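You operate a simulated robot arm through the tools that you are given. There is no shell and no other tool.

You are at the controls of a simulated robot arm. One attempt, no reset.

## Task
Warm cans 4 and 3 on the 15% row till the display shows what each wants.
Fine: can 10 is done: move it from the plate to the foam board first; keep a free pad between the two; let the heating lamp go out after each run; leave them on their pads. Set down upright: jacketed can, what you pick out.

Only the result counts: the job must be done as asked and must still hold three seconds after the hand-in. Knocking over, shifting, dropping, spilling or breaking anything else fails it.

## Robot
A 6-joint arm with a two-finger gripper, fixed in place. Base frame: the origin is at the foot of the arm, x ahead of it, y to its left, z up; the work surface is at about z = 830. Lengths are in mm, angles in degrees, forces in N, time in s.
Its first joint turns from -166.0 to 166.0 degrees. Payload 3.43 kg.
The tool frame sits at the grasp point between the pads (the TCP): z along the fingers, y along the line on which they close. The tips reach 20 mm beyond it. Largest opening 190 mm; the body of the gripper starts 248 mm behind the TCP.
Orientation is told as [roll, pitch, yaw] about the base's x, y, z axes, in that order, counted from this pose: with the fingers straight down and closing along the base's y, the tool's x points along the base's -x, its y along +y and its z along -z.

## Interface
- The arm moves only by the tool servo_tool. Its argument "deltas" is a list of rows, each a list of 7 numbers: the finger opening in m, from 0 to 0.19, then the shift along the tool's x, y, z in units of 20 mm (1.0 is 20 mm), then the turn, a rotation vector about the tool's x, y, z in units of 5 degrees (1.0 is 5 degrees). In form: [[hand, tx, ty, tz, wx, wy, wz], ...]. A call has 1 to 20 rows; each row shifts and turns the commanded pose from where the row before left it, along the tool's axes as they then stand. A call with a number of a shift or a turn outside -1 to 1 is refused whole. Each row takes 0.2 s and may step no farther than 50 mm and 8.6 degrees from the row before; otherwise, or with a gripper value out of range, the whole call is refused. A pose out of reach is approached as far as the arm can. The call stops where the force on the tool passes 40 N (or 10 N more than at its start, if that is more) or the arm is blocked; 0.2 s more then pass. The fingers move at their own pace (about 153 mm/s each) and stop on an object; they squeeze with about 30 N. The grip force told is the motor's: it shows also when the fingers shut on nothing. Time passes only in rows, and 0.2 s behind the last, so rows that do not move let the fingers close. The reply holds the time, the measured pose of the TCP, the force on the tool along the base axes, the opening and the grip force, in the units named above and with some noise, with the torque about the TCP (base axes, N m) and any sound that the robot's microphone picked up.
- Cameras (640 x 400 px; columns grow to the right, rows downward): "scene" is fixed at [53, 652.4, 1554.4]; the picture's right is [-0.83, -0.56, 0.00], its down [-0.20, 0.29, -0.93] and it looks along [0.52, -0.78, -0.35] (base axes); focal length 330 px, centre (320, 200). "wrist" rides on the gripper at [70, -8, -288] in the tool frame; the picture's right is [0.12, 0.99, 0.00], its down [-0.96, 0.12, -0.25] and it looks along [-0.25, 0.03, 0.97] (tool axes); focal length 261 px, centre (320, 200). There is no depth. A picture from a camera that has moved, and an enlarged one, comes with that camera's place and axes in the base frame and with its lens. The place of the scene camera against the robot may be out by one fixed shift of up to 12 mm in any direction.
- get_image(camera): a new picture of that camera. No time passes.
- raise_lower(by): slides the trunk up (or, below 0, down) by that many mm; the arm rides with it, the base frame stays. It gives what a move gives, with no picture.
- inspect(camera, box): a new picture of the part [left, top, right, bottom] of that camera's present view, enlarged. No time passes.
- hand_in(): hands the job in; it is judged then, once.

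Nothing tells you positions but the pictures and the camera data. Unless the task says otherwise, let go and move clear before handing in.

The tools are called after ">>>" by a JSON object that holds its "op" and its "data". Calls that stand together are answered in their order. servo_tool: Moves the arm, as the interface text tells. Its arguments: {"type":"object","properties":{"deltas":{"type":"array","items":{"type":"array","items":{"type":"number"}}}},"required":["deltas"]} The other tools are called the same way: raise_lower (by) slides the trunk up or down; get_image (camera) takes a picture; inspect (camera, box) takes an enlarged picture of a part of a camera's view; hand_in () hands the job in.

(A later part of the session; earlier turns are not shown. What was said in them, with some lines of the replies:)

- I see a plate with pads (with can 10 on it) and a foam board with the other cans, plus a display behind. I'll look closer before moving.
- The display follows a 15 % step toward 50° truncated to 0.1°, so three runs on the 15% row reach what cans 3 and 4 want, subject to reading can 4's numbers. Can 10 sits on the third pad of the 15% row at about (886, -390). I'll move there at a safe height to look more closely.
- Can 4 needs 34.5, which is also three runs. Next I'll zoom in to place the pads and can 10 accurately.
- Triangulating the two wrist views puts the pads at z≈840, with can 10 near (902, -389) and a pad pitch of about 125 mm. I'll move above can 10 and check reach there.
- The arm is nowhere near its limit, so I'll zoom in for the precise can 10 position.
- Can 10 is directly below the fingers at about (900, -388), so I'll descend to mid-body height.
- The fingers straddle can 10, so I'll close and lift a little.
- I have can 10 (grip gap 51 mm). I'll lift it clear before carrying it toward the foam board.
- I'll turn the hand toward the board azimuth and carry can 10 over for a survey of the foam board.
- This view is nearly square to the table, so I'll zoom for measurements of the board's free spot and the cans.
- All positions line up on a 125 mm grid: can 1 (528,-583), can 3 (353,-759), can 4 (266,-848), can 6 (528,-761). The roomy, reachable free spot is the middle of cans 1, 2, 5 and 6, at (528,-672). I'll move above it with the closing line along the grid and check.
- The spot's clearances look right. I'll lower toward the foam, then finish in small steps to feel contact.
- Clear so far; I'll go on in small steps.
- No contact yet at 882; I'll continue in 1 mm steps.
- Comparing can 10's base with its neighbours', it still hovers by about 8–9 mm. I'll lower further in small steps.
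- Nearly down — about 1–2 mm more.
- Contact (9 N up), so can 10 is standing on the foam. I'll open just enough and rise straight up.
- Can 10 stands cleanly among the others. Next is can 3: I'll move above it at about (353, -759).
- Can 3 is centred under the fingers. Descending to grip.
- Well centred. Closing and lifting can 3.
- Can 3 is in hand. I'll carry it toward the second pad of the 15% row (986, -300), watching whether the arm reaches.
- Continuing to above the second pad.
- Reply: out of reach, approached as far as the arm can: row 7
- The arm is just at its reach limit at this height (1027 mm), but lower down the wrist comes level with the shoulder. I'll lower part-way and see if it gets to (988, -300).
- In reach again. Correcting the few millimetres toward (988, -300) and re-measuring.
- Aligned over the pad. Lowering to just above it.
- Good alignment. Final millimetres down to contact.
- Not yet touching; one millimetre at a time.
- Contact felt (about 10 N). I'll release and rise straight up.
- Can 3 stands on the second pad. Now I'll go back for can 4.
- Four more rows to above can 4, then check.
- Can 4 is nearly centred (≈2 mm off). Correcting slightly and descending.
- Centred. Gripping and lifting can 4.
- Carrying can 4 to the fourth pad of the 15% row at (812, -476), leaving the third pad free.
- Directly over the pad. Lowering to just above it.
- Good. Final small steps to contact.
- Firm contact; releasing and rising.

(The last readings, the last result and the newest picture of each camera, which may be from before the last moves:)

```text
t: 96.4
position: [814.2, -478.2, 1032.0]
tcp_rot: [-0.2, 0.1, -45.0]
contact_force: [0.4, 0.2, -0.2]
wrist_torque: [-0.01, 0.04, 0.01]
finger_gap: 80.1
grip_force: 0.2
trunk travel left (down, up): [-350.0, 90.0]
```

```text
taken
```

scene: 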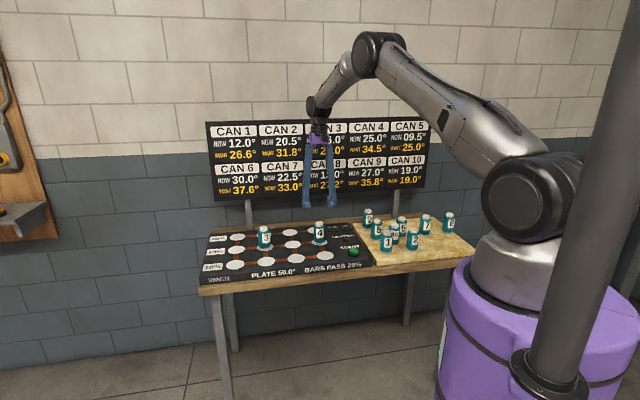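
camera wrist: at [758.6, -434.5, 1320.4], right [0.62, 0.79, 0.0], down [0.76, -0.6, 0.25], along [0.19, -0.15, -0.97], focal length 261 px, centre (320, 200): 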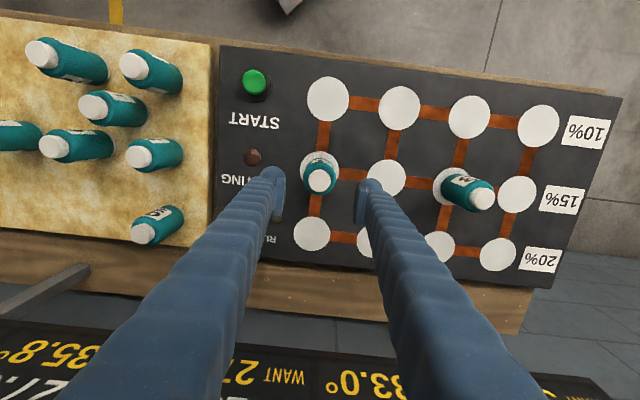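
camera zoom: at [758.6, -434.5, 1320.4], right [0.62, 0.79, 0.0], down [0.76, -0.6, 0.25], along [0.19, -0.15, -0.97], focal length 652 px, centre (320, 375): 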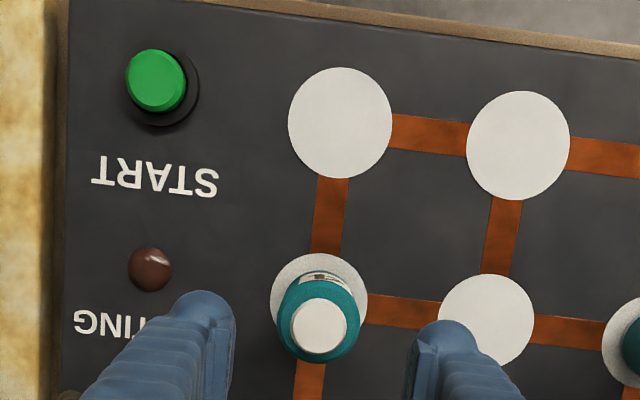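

Both cans are on the 15% row with a free pad between them. Now the START button, near (629, -471): I'll go above it with the fingers shut.

>>> {"op": "servo_tool", "data": {"deltas": [[0.08, 0.964, -0.894, 0, 0, 0, 0], [0.08, 0.964, -0.894, 0, 0, 0, 0], [0.06, 0.964, -0.894, 0, 0, 0, 0], [0.04, 0.964, -0.894, 0, 0, 0, 0], [0.02, 0.964, -0.894, 0, 0, 0, 0], [0.0, 0.964, -0.894, 0, 0, 0, 0], [0.0, 0.964, -0.894, 0, 0, 0, 0], [0.0, 0, 0, 1, 0, 0, 0], [0.0, 0, 0, 1, 0, 0, 0], [0.0, 0, 0, 1, 0, 0, 0], [0.0, 0, 0, 1, 0, 0, 0], [0.0, 0, 0, 0, 0, 0, 0]]}}

>>> {"op": "get_image", "data": {"camera": "wrist"}}

>>> {"op": "inspect", "data": {"camera": "wrist", "box": [240, 90, 400, 250]}}

>>> {"op": "inspect", "data": {"camera": "scene", "box": [300, 190, 400, 270]}}

```text
t: 99.0
position: [627.9, -471.8, 952.7]
tcp_rot: [0.0, 0.0, -45.0]
contact_force: [1.2, 0.3, -0.1]
wrist_torque: [-0.01, 0.0, -0.01]
finger_gap: 0.2
grip_force: 30.0
trunk travel left (down, up): [-350.0, 90.0]
```

```text
taken
camera wrist: at [572.3, -427.7, 1240.7], right [0.62, 0.79, 0.0], down [0.76, -0.6, 0.25], along [0.19, -0.15, -0.97], focal length 261 px, centre (320, 200)
```

wrist: 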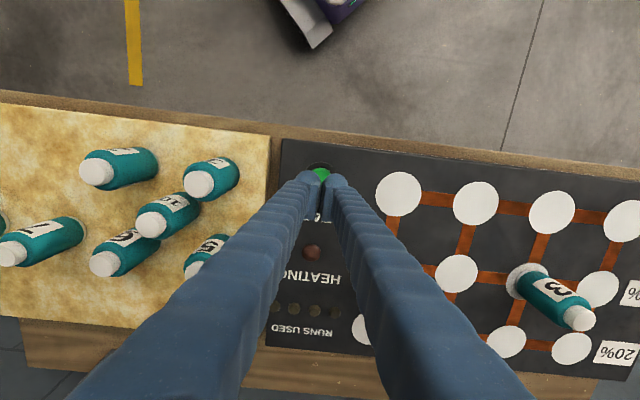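

```text
2.50 times, centred on (320, 170) of wrist
camera zoom: at [572.3, -427.7, 1240.7], right [0.62, 0.79, 0.0], down [0.76, -0.6, 0.25], along [0.19, -0.15, -0.97], focal length 652 px, centre (320, 275)
```

zoom: 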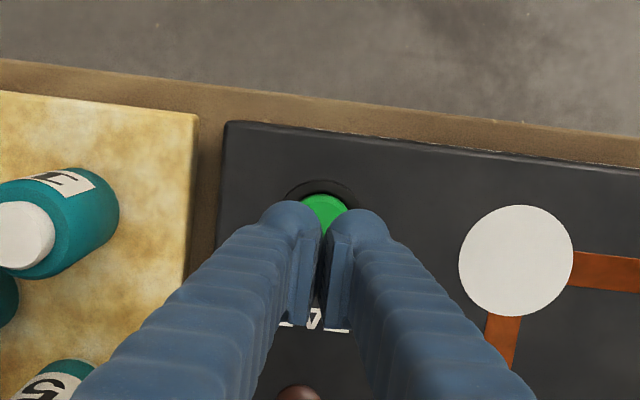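

```text
5.00 times, centred on (350, 230) of scene
camera zoom: at [53.0, 652.4, 1554.4], right [-0.83, -0.56, 0.0], down [-0.2, 0.29, -0.93], along [0.52, -0.78, -0.35], focal length 1648 px, centre (170, 50)
```

zoom: 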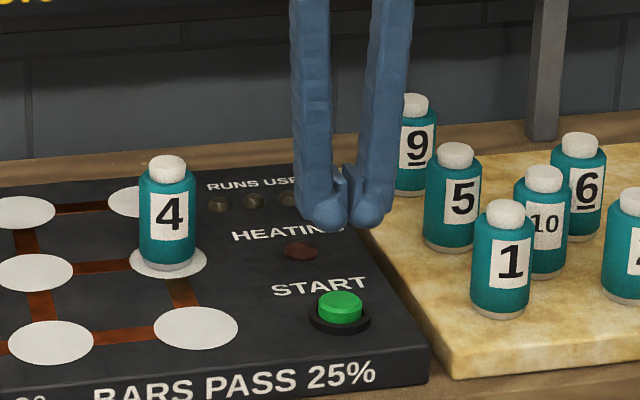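

The button lies about 5 mm nearer the base than the tips. Shifting and descending to just above it.

>>> {"op": "servo_tool", "data": {"deltas": [[0.0, 0.235, 0.067, 0.9, 0, 0, 0], [0.0, 0, 0, 0.9, 0, 0, 0], [0.0, 0, 0, 0.8, 0, 0, 0], [0.0, 0, 0, 0.3, 0, 0, 0], [0.0, 0, 0, 0, 0, 0, 0]]}}

>>> {"op": "inspect", "data": {"camera": "scene", "box": [300, 190, 400, 270]}}

>>> {"op": "inspect", "data": {"camera": "wrist", "box": [260, 120, 380, 230]}}

```text
t: 100.2
position: [625.5, -467.2, 893.6]
tcp_rot: [0.0, 0.0, -45.1]
contact_force: [-0.2, -0.7, -0.3]
wrist_torque: [-0.02, -0.02, -0.01]
finger_gap: 0.0
grip_force: 30.2
trunk travel left (down, up): [-350.0, 90.0]
```

```text
5.00 times, centred on (350, 230) of scene
camera zoom: at [53.0, 652.4, 1554.4], right [-0.83, -0.56, 0.0], down [-0.2, 0.29, -0.93], along [0.52, -0.78, -0.35], focal length 1648 px, centre (170, 50)
```

zoom: 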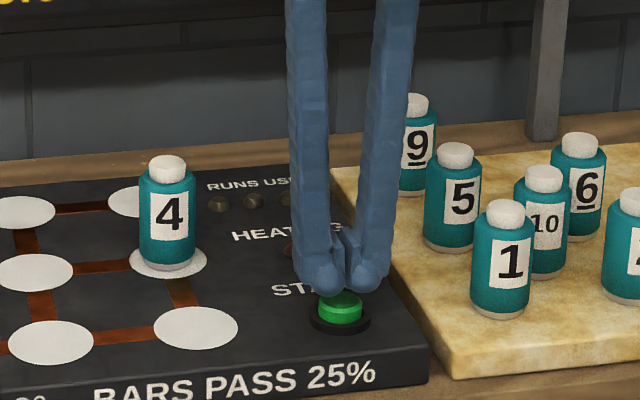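

```text
3.64 times, centred on (320, 175) of wrist
camera zoom: at [570.5, -424.1, 1182.4], right [0.62, 0.79, 0.0], down [0.76, -0.6, 0.25], along [0.19, -0.15, -0.97], focal length 948 px, centre (320, 291)
```

zoom: 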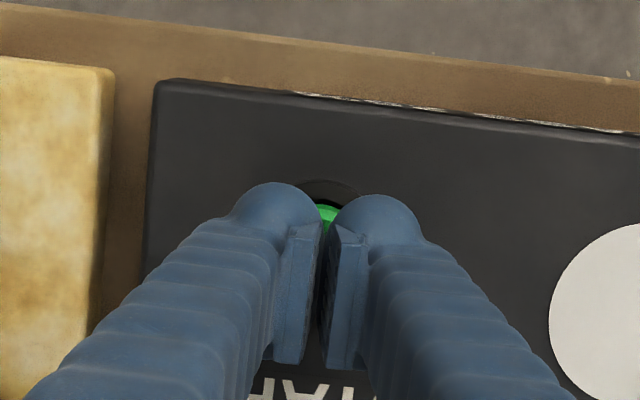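

Tips are just above the button. Pressing slowly; the call stops on force.

>>> {"op": "servo_tool", "data": {"deltas": [[0.0, 0, 0, 0.1, 0, 0, 0], [0.0, 0, 0, 0.1, 0, 0, 0], [0.0, 0, 0, 0.1, 0, 0, 0], [0.0, 0, 0, 0.05, 0, 0, 0], [0.0, 0, 0, 0.05, 0, 0, 0], [0.0, 0, 0, 0.05, 0, 0, 0]]}}

>>> {"op": "inspect", "data": {"camera": "scene", "box": [300, 190, 400, 270]}}

```text
t: 101.6
position: [625.8, -467.3, 886.6]
tcp_rot: [0.1, 0.0, -45.0]
contact_force: [-0.4, 0.4, -0.6]
wrist_torque: [0.0, 0.03, -0.02]
finger_gap: 0.0
grip_force: 30.0
trunk travel left (down, up): [-350.0, 90.0]
```

```text
5.00 times, centred on (350, 230) of scene
camera zoom: at [53.0, 652.4, 1554.4], right [-0.83, -0.56, 0.0], down [-0.2, 0.29, -0.93], along [0.52, -0.78, -0.35], focal length 1648 px, centre (170, 50)
```

zoom: 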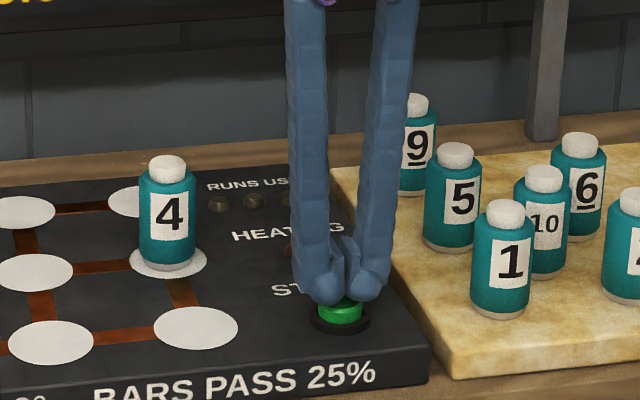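

>>> {"op": "servo_tool", "data": {"deltas": [[0.0, 0, 0, 0.05, 0, 0, 0], [0.0, 0, 0, 0.05, 0, 0, 0], [0.0, 0, 0, 0.05, 0, 0, 0], [0.0, 0, 0, 0.05, 0, 0, 0]]}}

>>> {"op": "inspect", "data": {"camera": "scene", "box": [300, 190, 400, 270]}}

```text
t: 102.6
position: [625.5, -468.2, 881.4]
tcp_rot: [0.0, 0.0, -45.1]
contact_force: [0.6, -0.4, 0.6]
wrist_torque: [0.01, -0.02, -0.01]
finger_gap: 0.1
grip_force: 30.6
trunk travel left (down, up): [-350.0, 90.0]
```

```text
5.00 times, centred on (350, 230) of scene
camera zoom: at [53.0, 652.4, 1554.4], right [-0.83, -0.56, 0.0], down [-0.2, 0.29, -0.93], along [0.52, -0.78, -0.35], focal length 1648 px, centre (170, 50)
```

zoom: 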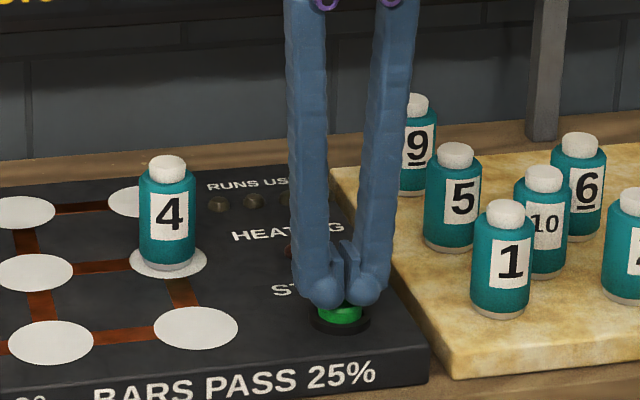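

>>> {"op": "servo_tool", "data": {"deltas": [[0.0, 0, 0, 0.05, 0, 0, 0], [0.0, 0, 0, 0.05, 0, 0, 0], [0.0, 0, 0, 0.05, 0, 0, 0]]}}

>>> {"op": "inspect", "data": {"camera": "scene", "box": [300, 190, 400, 270]}}

```text
t: 103.4
position: [626.3, -469.0, 879.3]
tcp_rot: [0.0, 0.1, -45.0]
contact_force: [1.0, 0.2, 1.0]
wrist_torque: [-0.02, -0.02, -0.04]
finger_gap: 6.3
grip_force: 34.3
trunk travel left (down, up): [-350.0, 90.0]
```

```text
5.00 times, centred on (350, 230) of scene
camera zoom: at [53.0, 652.4, 1554.4], right [-0.83, -0.56, 0.0], down [-0.2, 0.29, -0.93], along [0.52, -0.78, -0.35], focal length 1648 px, centre (170, 50)
```

zoom: 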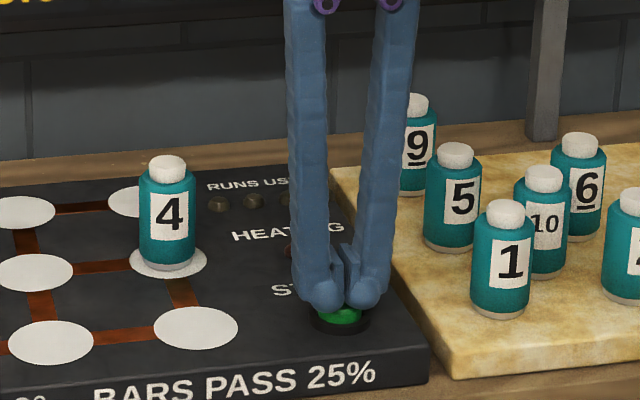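

The button's rim is wedging the two fingertips apart, so I'll back off and press with a single fingertip instead.

>>> {"op": "servo_tool", "data": {"deltas": [[0.0, 0, 0, -0.3, 0, 0, 0], [0.0, 0, 0, -0.5, 0, 0, 0], [0.0, 0, 0, 0, 0, 0, 0]]}}

>>> {"op": "inspect", "data": {"camera": "scene", "box": [300, 190, 400, 270]}}

>>> {"op": "servo_tool", "data": {"deltas": [[0.0, 0, 0.4, 0, 0, 0, 0], [0.0, 0, 0.4, 0, 0, 0, 0], [0.0, 0, 0, 0, 0, 0, 0]]}}

>>> {"op": "inspect", "data": {"camera": "scene", "box": [300, 190, 400, 270]}}

>>> {"op": "inspect", "data": {"camera": "wrist", "box": [260, 120, 380, 230]}}

```text
t: 104.2
position: [626.4, -468.0, 894.0]
tcp_rot: [0.0, 0.1, -45.1]
contact_force: [-0.5, 0.8, 0.5]
wrist_torque: [0.0, 0.02, -0.02]
finger_gap: 0.1
grip_force: 33.9
trunk travel left (down, up): [-350.0, 90.0]
```

```text
5.00 times, centred on (350, 230) of scene
camera zoom: at [53.0, 652.4, 1554.4], right [-0.83, -0.56, 0.0], down [-0.2, 0.29, -0.93], along [0.52, -0.78, -0.35], focal length 1648 px, centre (170, 50)
```

zoom: 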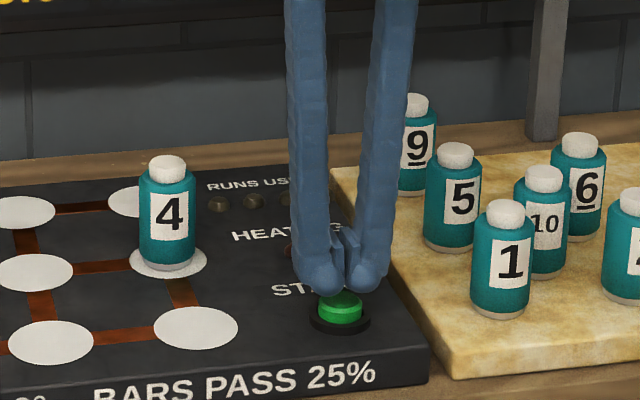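

```text
t: 105.0
position: [638.0, -456.6, 895.5]
tcp_rot: [0.1, -0.1, -45.1]
contact_force: [0.0, -0.4, 0.8]
wrist_torque: [-0.01, 0.02, 0.02]
finger_gap: 0.0
grip_force: 34.3
trunk travel left (down, up): [-350.0, 90.0]
```

```text
5.00 times, centred on (350, 230) of scene
camera zoom: at [53.0, 652.4, 1554.4], right [-0.83, -0.56, 0.0], down [-0.2, 0.29, -0.93], along [0.52, -0.78, -0.35], focal length 1648 px, centre (170, 50)
```

zoom: 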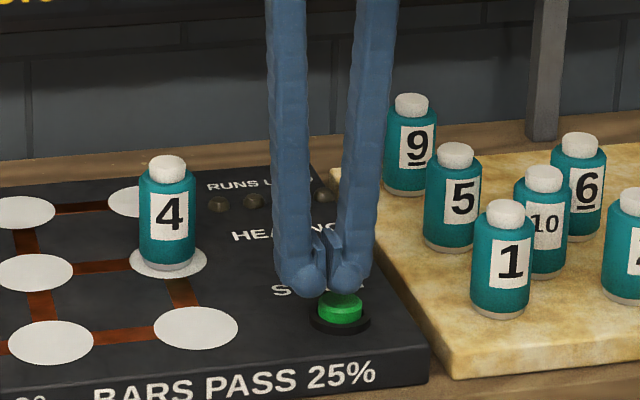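

```text
3.64 times, centred on (320, 175) of wrist
camera zoom: at [582.3, -412.7, 1182.6], right [0.62, 0.79, 0.0], down [0.76, -0.6, 0.25], along [0.19, -0.15, -0.97], focal length 948 px, centre (320, 291)
```

zoom: 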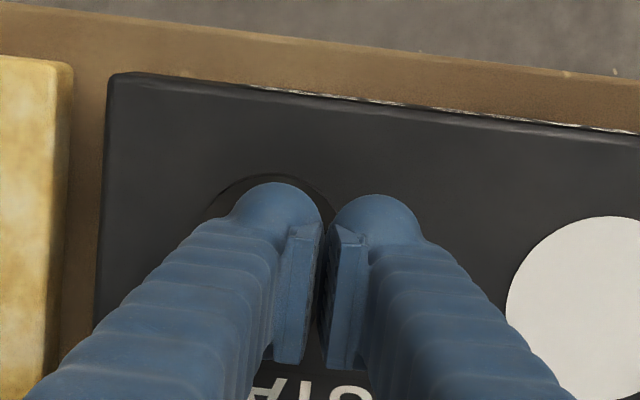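

The single fingertip is now over the button. Pressing.

>>> {"op": "servo_tool", "data": {"deltas": [[0.0, 0, 0, 0.3, 0, 0, 0], [0.0, 0, 0, 0.2, 0, 0, 0], [0.0, 0, 0, 0.05, 0, 0, 0], [0.0, 0, 0, 0.05, 0, 0, 0], [0.0, 0, 0, 0.05, 0, 0, 0], [0.0, 0, 0, 0.05, 0, 0, 0]]}}

>>> {"op": "inspect", "data": {"camera": "scene", "box": [300, 190, 400, 270]}}

```text
t: 106.4
position: [636.8, -456.7, 879.5]
tcp_rot: [0.0, 0.1, -45.0]
contact_force: [0.5, 0.4, -0.1]
wrist_torque: [0.04, -0.01, -0.03]
finger_gap: 0.1
grip_force: 34.4
trunk travel left (down, up): [-350.0, 90.0]
```

```text
5.00 times, centred on (350, 230) of scene
camera zoom: at [53.0, 652.4, 1554.4], right [-0.83, -0.56, 0.0], down [-0.2, 0.29, -0.93], along [0.52, -0.78, -0.35], focal length 1648 px, centre (170, 50)
```

zoom: 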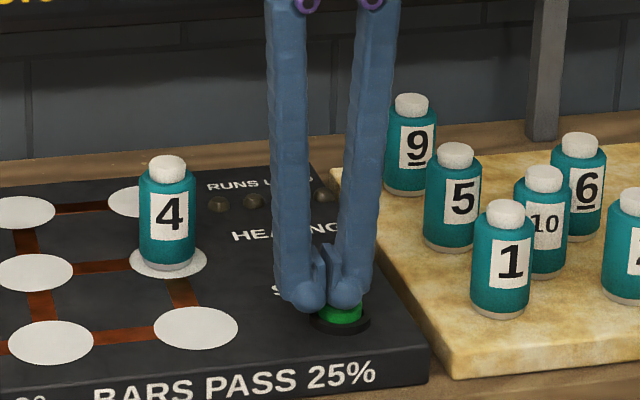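

>>> {"op": "servo_tool", "data": {"deltas": [[0.0, 0, 0, 0.05, 0, 0, 0], [0.0, 0, 0, 0.05, 0, 0, 0], [0.0, 0, 0, 0.05, 0, 0, 0]]}}

>>> {"op": "inspect", "data": {"camera": "scene", "box": [300, 190, 400, 270]}}

```text
t: 107.2
position: [636.9, -456.5, 877.7]
tcp_rot: [0.0, 0.1, -45.1]
contact_force: [-0.8, -1.0, 0.3]
wrist_torque: [0.0, 0.06, 0.03]
finger_gap: 0.3
grip_force: 34.4
trunk travel left (down, up): [-350.0, 90.0]
```

```text
5.00 times, centred on (350, 230) of scene
camera zoom: at [53.0, 652.4, 1554.4], right [-0.83, -0.56, 0.0], down [-0.2, 0.29, -0.93], along [0.52, -0.78, -0.35], focal length 1648 px, centre (170, 50)
```

zoom: 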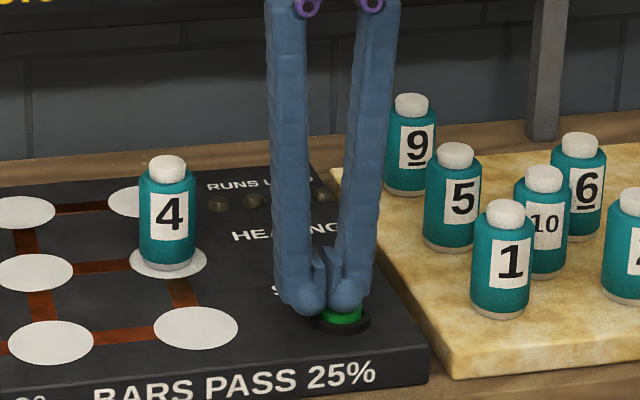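

>>> {"op": "servo_tool", "data": {"deltas": [[0.0, 0, 0, 0.05, 0, 0, 0], [0.0, 0, 0, 0.05, 0, 0, 0]]}}

>>> {"op": "servo_tool", "data": {"deltas": [[0.0, 0, 0, 0.05, 0, 0, 0], [0.0, 0, 0, 0.05, 0, 0, 0]]}}

>>> {"op": "inspect", "data": {"camera": "scene", "box": [300, 190, 400, 270]}}

>>> {"op": "inspect", "data": {"camera": "wrist", "box": [260, 120, 380, 230]}}

```text
t: 107.8
position: [635.6, -456.1, 875.7]
tcp_rot: [0.1, 0.0, -45.0]
contact_force: [0.6, -1.5, 2.3]
wrist_torque: [-0.03, 0.03, 0.03]
finger_gap: 0.2
grip_force: 34.5
trunk travel left (down, up): [-350.0, 90.0]
```

```text
t: 108.4
position: [638.0, -456.5, 873.7]
tcp_rot: [0.0, -0.1, -45.0]
contact_force: [0.4, -0.1, 2.2]
wrist_torque: [0.0, 0.01, 0.0]
finger_gap: 0.2
grip_force: 34.5
trunk travel left (down, up): [-350.0, 90.0]
heard: click
```

```text
5.00 times, centred on (350, 230) of scene
camera zoom: at [53.0, 652.4, 1554.4], right [-0.83, -0.56, 0.0], down [-0.2, 0.29, -0.93], along [0.52, -0.78, -0.35], focal length 1648 px, centre (170, 50)
```

zoom: 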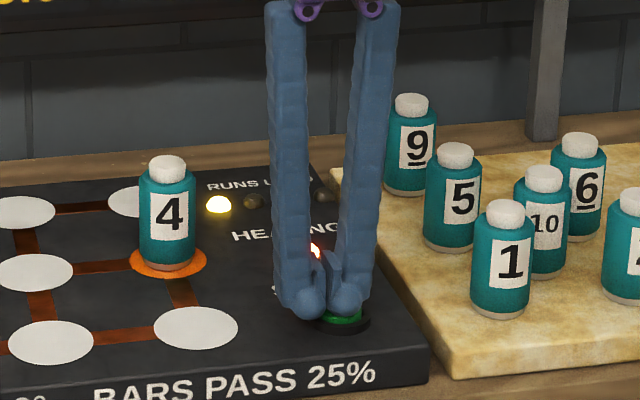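

```text
3.64 times, centred on (320, 175) of wrist
camera zoom: at [581.6, -412.6, 1161.8], right [0.62, 0.79, 0.0], down [0.76, -0.6, 0.25], along [0.19, -0.15, -0.97], focal length 948 px, centre (320, 291)
```

zoom: 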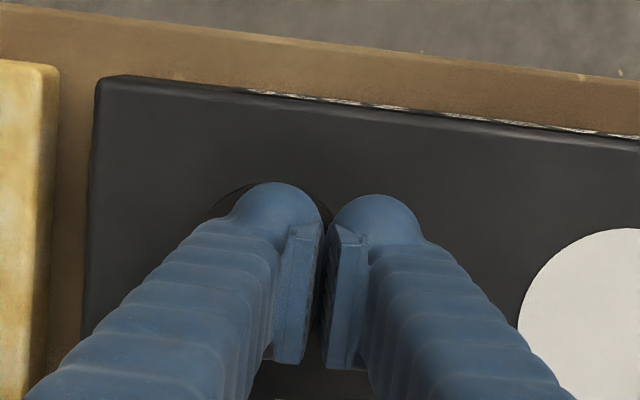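

Click: the heating lamp and the first run lamp are lit, and the occupied pad glows. I'll raise off the button and wait.

>>> {"op": "servo_tool", "data": {"deltas": [[0.0, 0, 0, -0.5, 0, 0, 0], [0.0, 0, 0, -0.5, 0, 0, 0], [0.0, 0, 0, 0, 0, 0, 0], [0.0, 0, 0, 0, 0, 0, 0], [0.0, 0, 0, 0, 0, 0, 0]]}}

>>> {"op": "get_image", "data": {"camera": "scene"}}

>>> {"op": "inspect", "data": {"camera": "scene", "box": [190, 110, 390, 290]}}

```text
t: 109.6
position: [637.2, -457.6, 893.9]
tcp_rot: [0.0, 0.0, -45.0]
contact_force: [-0.8, 0.4, -0.6]
wrist_torque: [-0.01, -0.03, 0.01]
finger_gap: 0.1
grip_force: 34.1
trunk travel left (down, up): [-350.0, 90.0]
```

```text
taken
```

scene: 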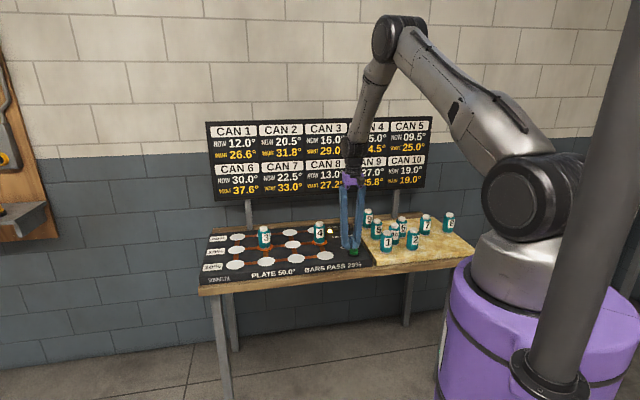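

```text
2.22 times, centred on (290, 200) of scene
camera zoom: at [53.0, 652.4, 1554.4], right [-0.83, -0.56, 0.0], down [-0.2, 0.29, -0.93], along [0.52, -0.78, -0.35], focal length 732 px, centre (387, 200)
```

zoom: 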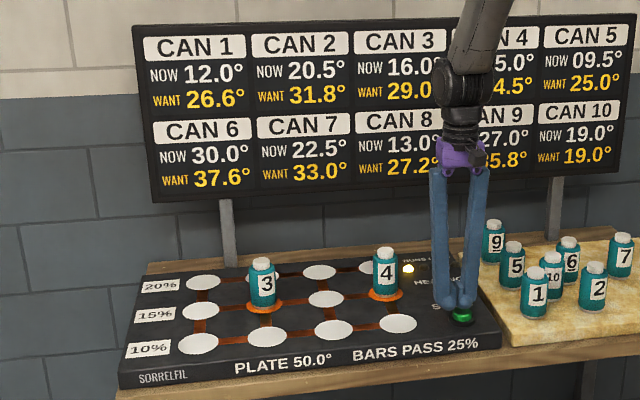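

Both cans' pads glow. Waiting for the lamp to go out.

>>> {"op": "servo_tool", "data": {"deltas": [[0.0, 0, 0, 0, 0, 0, 0], [0.0, 0, 0, 0, 0, 0, 0], [0.0, 0, 0, 0, 0, 0, 0], [0.0, 0, 0, 0, 0, 0, 0], [0.0, 0, 0, 0, 0, 0, 0], [0.0, 0, 0, 0, 0, 0, 0], [0.0, 0, 0, 0, 0, 0, 0], [0.0, 0, 0, 0, 0, 0, 0], [0.0, 0, 0, 0, 0, 0, 0], [0.0, 0, 0, 0, 0, 0, 0], [0.0, 0, 0, 0, 0, 0, 0], [0.0, 0, 0, 0, 0, 0, 0], [0.0, 0, 0, 0, 0, 0, 0], [0.0, 0, 0, 0, 0, 0, 0], [0.0, 0, 0, 0, 0, 0, 0]]}}

>>> {"op": "get_image", "data": {"camera": "wrist"}}

>>> {"op": "inspect", "data": {"camera": "scene", "box": [190, 110, 390, 290]}}

```text
t: 112.8
position: [637.6, -456.2, 894.3]
tcp_rot: [0.1, -0.1, -45.0]
contact_force: [-0.1, -0.6, 0.7]
wrist_torque: [-0.01, -0.03, 0.01]
finger_gap: 0.3
grip_force: 34.1
trunk travel left (down, up): [-350.0, 90.0]
```

```text
taken
camera wrist: at [582.1, -413.0, 1181.7], right [0.62, 0.79, 0.0], down [0.76, -0.6, 0.25], along [0.19, -0.15, -0.97], focal length 261 px, centre (320, 200)
```

wrist: 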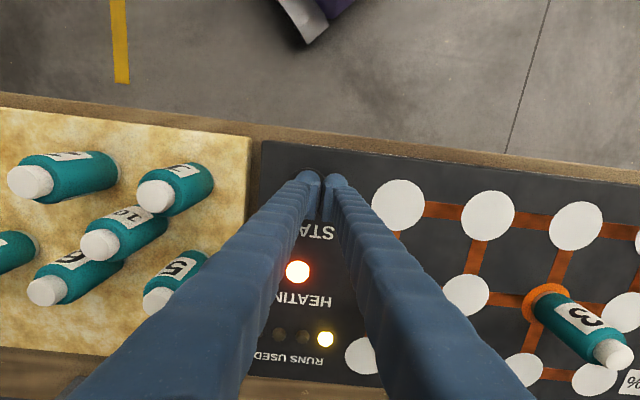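

```text
2.22 times, centred on (290, 200) of scene
camera zoom: at [53.0, 652.4, 1554.4], right [-0.83, -0.56, 0.0], down [-0.2, 0.29, -0.93], along [0.52, -0.78, -0.35], focal length 732 px, centre (387, 200)
```

zoom: 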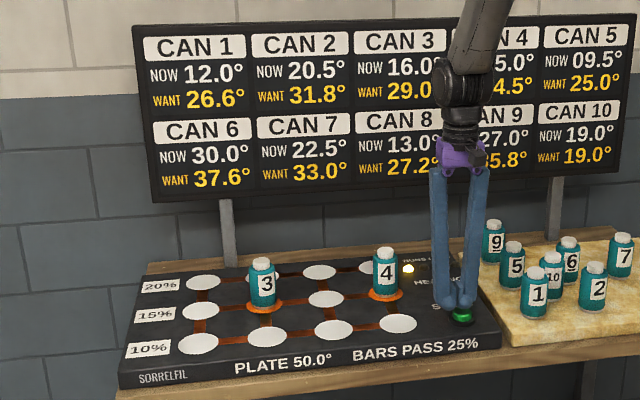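

The lamp is still lit; waiting on.

>>> {"op": "servo_tool", "data": {"deltas": [[0.0, 0, 0, 0, 0, 0, 0], [0.0, 0, 0, 0, 0, 0, 0], [0.0, 0, 0, 0, 0, 0, 0], [0.0, 0, 0, 0, 0, 0, 0], [0.0, 0, 0, 0, 0, 0, 0], [0.0, 0, 0, 0, 0, 0, 0], [0.0, 0, 0, 0, 0, 0, 0], [0.0, 0, 0, 0, 0, 0, 0], [0.0, 0, 0, 0, 0, 0, 0], [0.0, 0, 0, 0, 0, 0, 0], [0.0, 0, 0, 0, 0, 0, 0], [0.0, 0, 0, 0, 0, 0, 0], [0.0, 0, 0, 0, 0, 0, 0], [0.0, 0, 0, 0, 0, 0, 0], [0.0, 0, 0, 0, 0, 0, 0], [0.0, 0, 0, 0, 0, 0, 0], [0.0, 0, 0, 0, 0, 0, 0], [0.0, 0, 0, 0, 0, 0, 0], [0.0, 0, 0, 0, 0, 0, 0], [0.0, 0, 0, 0, 0, 0, 0]]}}

>>> {"op": "get_image", "data": {"camera": "wrist"}}

>>> {"op": "inspect", "data": {"camera": "scene", "box": [190, 110, 390, 290]}}

```text
t: 117.0
position: [637.6, -456.5, 893.4]
tcp_rot: [0.0, 0.0, -45.0]
contact_force: [0.8, 0.2, 0.5]
wrist_torque: [-0.01, 0.01, 0.03]
finger_gap: 0.1
grip_force: 34.6
trunk travel left (down, up): [-350.0, 90.0]
```

```text
taken
camera wrist: at [582.1, -413.0, 1181.7], right [0.62, 0.79, 0.0], down [0.76, -0.6, 0.25], along [0.19, -0.15, -0.97], focal length 261 px, centre (320, 200)
```

wrist: 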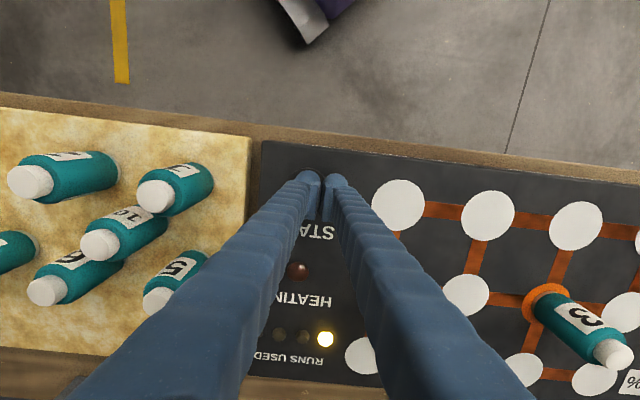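

```text
2.22 times, centred on (290, 200) of scene
camera zoom: at [53.0, 652.4, 1554.4], right [-0.83, -0.56, 0.0], down [-0.2, 0.29, -0.93], along [0.52, -0.78, -0.35], focal length 732 px, centre (387, 200)
```

zoom: 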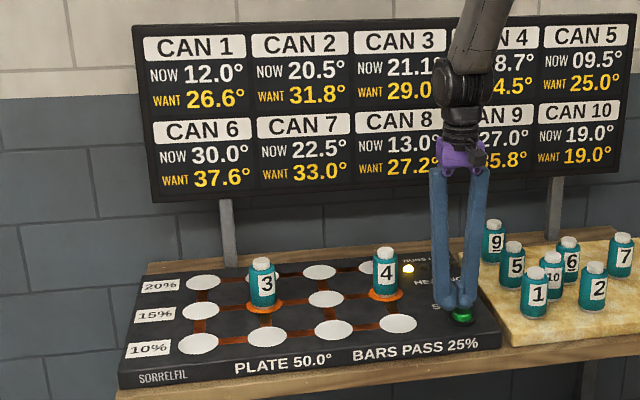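

The lamp is out, and the display shows can 3 at 21.1 and can 4 at 28.7, as predicted. Second run now.

>>> {"op": "servo_tool", "data": {"deltas": [[0.0, 0, 0, 0.3, 0, 0, 0], [0.0, 0, 0, 0.3, 0, 0, 0], [0.0, 0, 0, 0.1, 0, 0, 0], [0.0, 0, 0, 0.1, 0, 0, 0], [0.0, 0, 0, 0.1, 0, 0, 0], [0.0, 0, 0, 0.05, 0, 0, 0], [0.0, 0, 0, 0.05, 0, 0, 0]]}}

>>> {"op": "get_image", "data": {"camera": "wrist"}}

```text
t: 118.6
position: [637.4, -456.0, 873.4]
tcp_rot: [0.0, -0.1, -45.0]
contact_force: [0.6, 0.1, 2.7]
wrist_torque: [-0.06, 0.04, 0.01]
finger_gap: 0.2
grip_force: 34.6
trunk travel left (down, up): [-350.0, 90.0]
heard: click
```

```text
taken
camera wrist: at [582.0, -412.5, 1161.7], right [0.62, 0.79, 0.0], down [0.76, -0.6, 0.25], along [0.19, -0.15, -0.97], focal length 261 px, centre (320, 200)
```

wrist: 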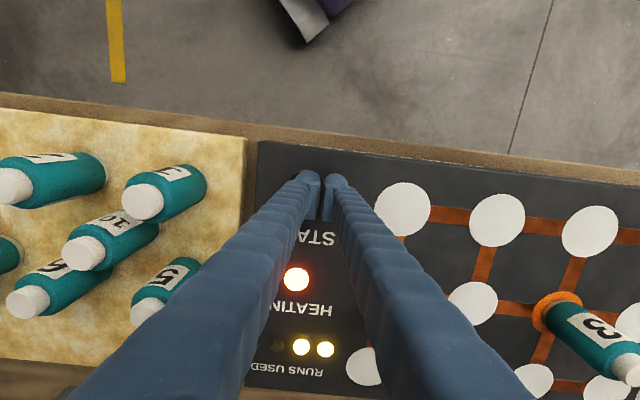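

Second run started (two run lamps lit). Raising and waiting it out.

>>> {"op": "servo_tool", "data": {"deltas": [[0.0, 0, 0, -0.5, 0, 0, 0], [0.0, 0, 0, -0.5, 0, 0, 0], [0.0, 0, 0, 0, 0, 0, 0], [0.0, 0, 0, 0, 0, 0, 0], [0.0, 0, 0, 0, 0, 0, 0], [0.0, 0, 0, 0, 0, 0, 0], [0.0, 0, 0, 0, 0, 0, 0], [0.0, 0, 0, 0, 0, 0, 0], [0.0, 0, 0, 0, 0, 0, 0], [0.0, 0, 0, 0, 0, 0, 0], [0.0, 0, 0, 0, 0, 0, 0], [0.0, 0, 0, 0, 0, 0, 0], [0.0, 0, 0, 0, 0, 0, 0], [0.0, 0, 0, 0, 0, 0, 0], [0.0, 0, 0, 0, 0, 0, 0], [0.0, 0, 0, 0, 0, 0, 0], [0.0, 0, 0, 0, 0, 0, 0], [0.0, 0, 0, 0, 0, 0, 0], [0.0, 0, 0, 0, 0, 0, 0], [0.0, 0, 0, 0, 0, 0, 0]]}}

>>> {"op": "servo_tool", "data": {"deltas": [[0.0, 0, 0, 0, 0, 0, 0], [0.0, 0, 0, 0, 0, 0, 0], [0.0, 0, 0, 0, 0, 0, 0], [0.0, 0, 0, 0, 0, 0, 0], [0.0, 0, 0, 0, 0, 0, 0], [0.0, 0, 0, 0, 0, 0, 0], [0.0, 0, 0, 0, 0, 0, 0], [0.0, 0, 0, 0, 0, 0, 0], [0.0, 0, 0, 0, 0, 0, 0], [0.0, 0, 0, 0, 0, 0, 0], [0.0, 0, 0, 0, 0, 0, 0], [0.0, 0, 0, 0, 0, 0, 0], [0.0, 0, 0, 0, 0, 0, 0], [0.0, 0, 0, 0, 0, 0, 0], [0.0, 0, 0, 0, 0, 0, 0], [0.0, 0, 0, 0, 0, 0, 0], [0.0, 0, 0, 0, 0, 0, 0], [0.0, 0, 0, 0, 0, 0, 0], [0.0, 0, 0, 0, 0, 0, 0], [0.0, 0, 0, 0, 0, 0, 0]]}}

>>> {"op": "get_image", "data": {"camera": "wrist"}}

>>> {"op": "inspect", "data": {"camera": "scene", "box": [190, 110, 390, 290]}}

```text
t: 122.8
position: [636.0, -457.2, 893.6]
tcp_rot: [0.0, 0.0, -44.9]
contact_force: [0.6, -0.7, -0.8]
wrist_torque: [0.0, 0.0, -0.01]
finger_gap: 0.1
grip_force: 34.1
trunk travel left (down, up): [-350.0, 90.0]
```

```text
t: 127.0
position: [636.7, -457.0, 894.4]
tcp_rot: [0.0, 0.0, -45.1]
contact_force: [0.0, -0.1, 0.3]
wrist_torque: [0.02, 0.0, -0.01]
finger_gap: 0.2
grip_force: 34.6
trunk travel left (down, up): [-350.0, 90.0]
```

```text
taken
camera wrist: at [581.8, -412.6, 1181.7], right [0.62, 0.79, 0.0], down [0.76, -0.6, 0.25], along [0.19, -0.15, -0.97], focal length 261 px, centre (320, 200)
```

wrist: 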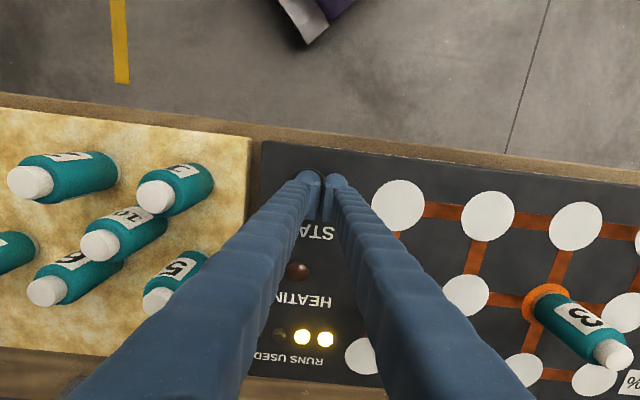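

```text
2.22 times, centred on (290, 200) of scene
camera zoom: at [53.0, 652.4, 1554.4], right [-0.83, -0.56, 0.0], down [-0.2, 0.29, -0.93], along [0.52, -0.78, -0.35], focal length 732 px, centre (387, 200)
```

zoom: 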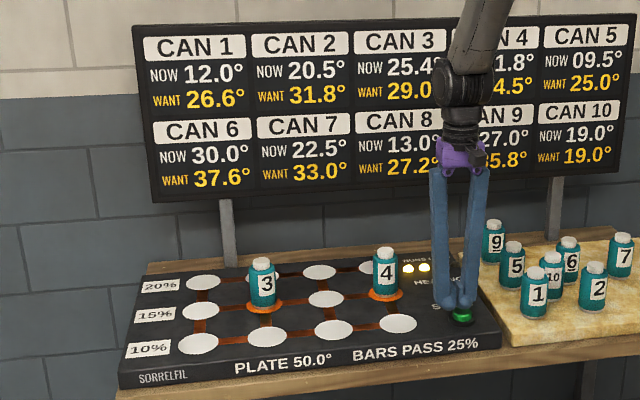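

The lamp is out; can 3 is at 25.4 and can 4 at x1.8, as expected. Third and last run.

>>> {"op": "servo_tool", "data": {"deltas": [[0.0, 0, 0, 0.3, 0, 0, 0], [0.0, 0, 0, 0.3, 0, 0, 0], [0.0, 0, 0, 0.1, 0, 0, 0], [0.0, 0, 0, 0.1, 0, 0, 0], [0.0, 0, 0, 0.1, 0, 0, 0], [0.0, 0, 0, 0.05, 0, 0, 0], [0.0, 0, 0, 0.05, 0, 0, 0]]}}

>>> {"op": "get_image", "data": {"camera": "wrist"}}

```text
t: 128.6
position: [636.5, -455.8, 874.8]
tcp_rot: [0.1, 0.0, -44.9]
contact_force: [0.0, 0.1, 3.1]
wrist_torque: [0.0, 0.02, -0.01]
finger_gap: 0.0
grip_force: 34.9
trunk travel left (down, up): [-350.0, 90.0]
heard: click
```

```text
taken
camera wrist: at [581.8, -412.5, 1161.7], right [0.62, 0.79, 0.0], down [0.76, -0.6, 0.25], along [0.19, -0.15, -0.97], focal length 261 px, centre (320, 200)
```

wrist: 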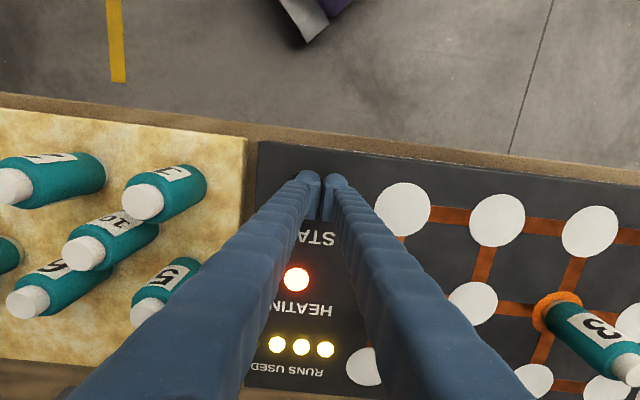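

The third run is on. I'll raise straight up clear of everything and wait until the lamp goes out.

>>> {"op": "servo_tool", "data": {"deltas": [[0.0, 0, 0, -0.5, 0, 0, 0], [0.0, 0, 0, -0.8, 0, 0, 0], [0.0, 0, 0, -1, 0, 0, 0], [0.0, 0, 0, -1, 0, 0, 0], [0.0, 0, 0, -1, 0, 0, 0], [0.0, 0, 0, -1, 0, 0, 0], [0.0, 0, 0, -1, 0, 0, 0], [0.0, 0, 0, -1, 0, 0, 0], [0.0, 0, 0, -1, 0, 0, 0], [0.0, 0, 0, -1, 0, 0, 0], [0.0, 1, 0, 0, 0, 0, 0], [0.0, 1, 0, 0, 0, 0, 0], [0.0, 1, 0, 0, 0, 0, 0], [0.0, 1, 0, 0, 0, 0, 0], [0.0, 0, 0, 0, 0, 0, 0], [0.0, 0, 0, 0, 0, 0, 0], [0.0, 0, 0, 0, 0, 0, 0], [0.0, 0, 0, 0, 0, 0, 0], [0.0, 0, 0, 0, 0, 0, 0], [0.0, 0, 0, 0, 0, 0, 0]]}}

>>> {"op": "servo_tool", "data": {"deltas": [[0.0, 0, 0, 0, 0, 0, 0], [0.0, 0, 0, 0, 0, 0, 0], [0.0, 0, 0, 0, 0, 0, 0], [0.0, 0, 0, 0, 0, 0, 0], [0.0, 0, 0, 0, 0, 0, 0], [0.0, 0, 0, 0, 0, 0, 0], [0.0, 0, 0, 0, 0, 0, 0], [0.0, 0, 0, 0, 0, 0, 0], [0.0, 0, 0, 0, 0, 0, 0], [0.0, 0, 0, 0, 0, 0, 0], [0.0, 0, 0, 0, 0, 0, 0], [0.0, 0, 0, 0, 0, 0, 0], [0.0, 0, 0, 0, 0, 0, 0], [0.0, 0, 0, 0, 0, 0, 0], [0.0, 0, 0, 0, 0, 0, 0], [0.0, 0, 0, 0, 0, 0, 0], [0.0, 0, 0, 0, 0, 0, 0], [0.0, 0, 0, 0, 0, 0, 0], [0.0, 0, 0, 0, 0, 0, 0], [0.0, 0, 0, 0, 0, 0, 0]]}}

>>> {"op": "get_image", "data": {"camera": "wrist"}}

>>> {"op": "inspect", "data": {"camera": "scene", "box": [190, 110, 480, 290]}}

>>> {"op": "inspect", "data": {"camera": "scene", "box": [300, 110, 440, 200]}}

```text
t: 132.8
position: [580.1, -399.6, 1059.8]
tcp_rot: [0.0, 0.0, -44.9]
contact_force: [0.8, 0.2, -1.3]
wrist_torque: [-0.02, 0.02, -0.01]
finger_gap: 0.0
grip_force: 33.9
trunk travel left (down, up): [-350.0, 90.0]
```

```text
t: 137.0
position: [580.4, -399.2, 1060.9]
tcp_rot: [0.0, 0.0, -44.9]
contact_force: [-0.7, 0.1, -0.6]
wrist_torque: [-0.01, 0.02, -0.01]
finger_gap: 0.0
grip_force: 34.1
trunk travel left (down, up): [-350.0, 90.0]
```

```text
taken
camera wrist: at [525.6, -355.8, 1348.2], right [0.62, 0.79, 0.0], down [0.76, -0.6, 0.25], along [0.19, -0.15, -0.97], focal length 261 px, centre (320, 200)
```

wrist: 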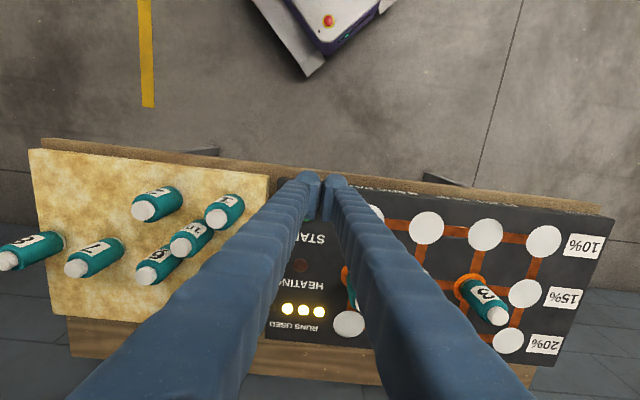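

```text
2.21 times, centred on (335, 200) of scene
camera zoom: at [53.0, 652.4, 1554.4], right [-0.83, -0.56, 0.0], down [-0.2, 0.29, -0.93], along [0.52, -0.78, -0.35], focal length 728 px, centre (287, 200)
```

zoom: 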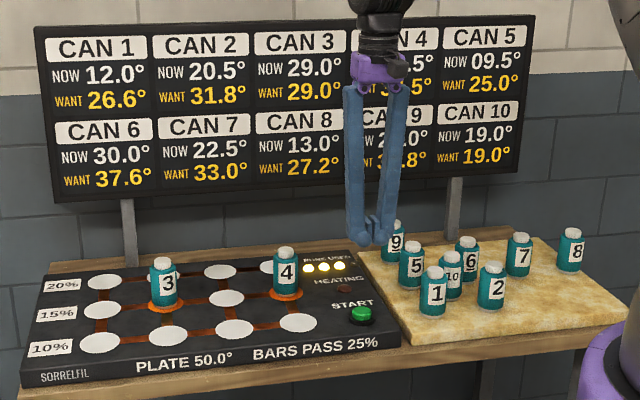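

```text
4.44 times, centred on (370, 155) of scene
camera zoom: at [53.0, 652.4, 1554.4], right [-0.83, -0.56, 0.0], down [-0.2, 0.29, -0.93], along [0.52, -0.78, -0.35], focal length 1465 px, centre (98, 400)
```

zoom: 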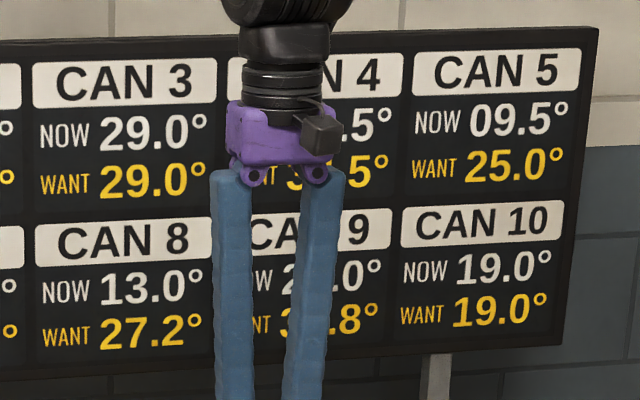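

The lamp is out and can 3 reads 29.0. I'll shift the arm aside to read can 4 in full.

>>> {"op": "servo_tool", "data": {"deltas": [[0.0, 1, 0, -1, 0, 0, 0], [0.0, 1, 0, -1, 0, 0, 0], [0.0, 1, 0, -1, 0, 0, 0], [0.0, 1, 0.8, 0, 0, 0, 0], [0.0, 1, 0.8, 0, 0, 0, 0], [0.0, 0, 0.8, 0, 0, 0, 0], [0.0, 0, 0.8, 0, 0, 0, 0], [0.0, 0, 0, 0, 0, 0, 0]]}}

>>> {"op": "get_image", "data": {"camera": "scene"}}

>>> {"op": "inspect", "data": {"camera": "scene", "box": [190, 110, 480, 290]}}

```text
t: 138.8
position: [555.0, -283.8, 1119.5]
tcp_rot: [0.0, 0.0, -45.0]
contact_force: [-0.1, 0.2, 0.1]
wrist_torque: [-0.03, 0.02, -0.03]
finger_gap: 0.0
grip_force: 35.0
trunk travel left (down, up): [-350.0, 90.0]
```

```text
taken
```

scene: 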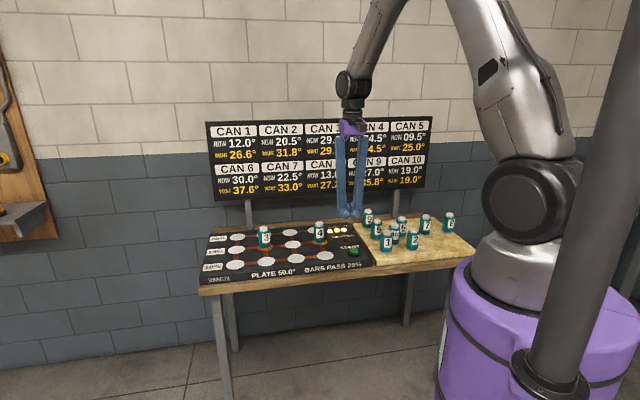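

```text
2.21 times, centred on (335, 200) of scene
camera zoom: at [53.0, 652.4, 1554.4], right [-0.83, -0.56, 0.0], down [-0.2, 0.29, -0.93], along [0.52, -0.78, -0.35], focal length 728 px, centre (287, 200)
```

zoom: 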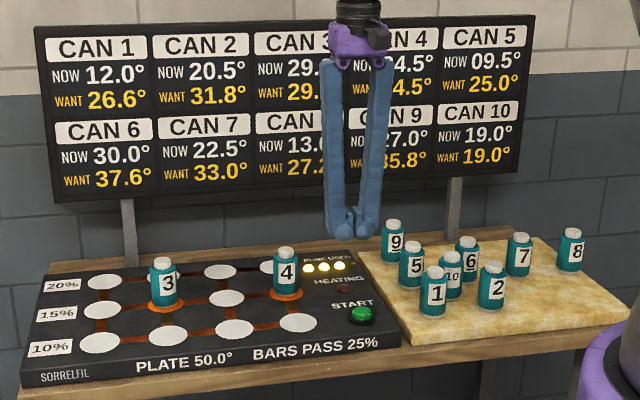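

The last picture shows the job as asked, so I'm handing it in. Can 3 read 29.0 in the picture before, and can 4 now shows its wanted 34.5 (the arm hides its first digit). Both stand on the 15% row with a free pad between, can 10 is on the foam board, the lamp is out and the arm is clear.

>>> {"op": "hand_in", "data": {}}

```text
The job is handed in.
```

I warmed cans 3 and 4 with three heating runs on the 15% row and left them on their pads. The job is handed in, but no verdict has come back.

- **Can 3:** it is on the second pad and reads 29.0°, which is what it wants.
- **Can 4:** it is on the fourth pad. Its last reading shows "4.5" with the first digit hidden by the arm. It read 31.8° (again with the first digit hidden) before the last run, so that matches the 34.5° it wants.
- **Free pad:** the third pad, between the two cans, is empty.
- **Can 10:** I moved it first. It stands upright on the foam board, in the space between cans 1, 2, 5 and 6.
- **Heating lamp:** it went out after each run before I pressed START again. It was out at hand-in.

My first try at START, with both fingertips, only pushed the fingers apart and started nothing. I then pressed it with one fingertip. The panel counts three runs used.

Nothing else looked knocked or shifted in the final picture, and the arm was clear of the table.
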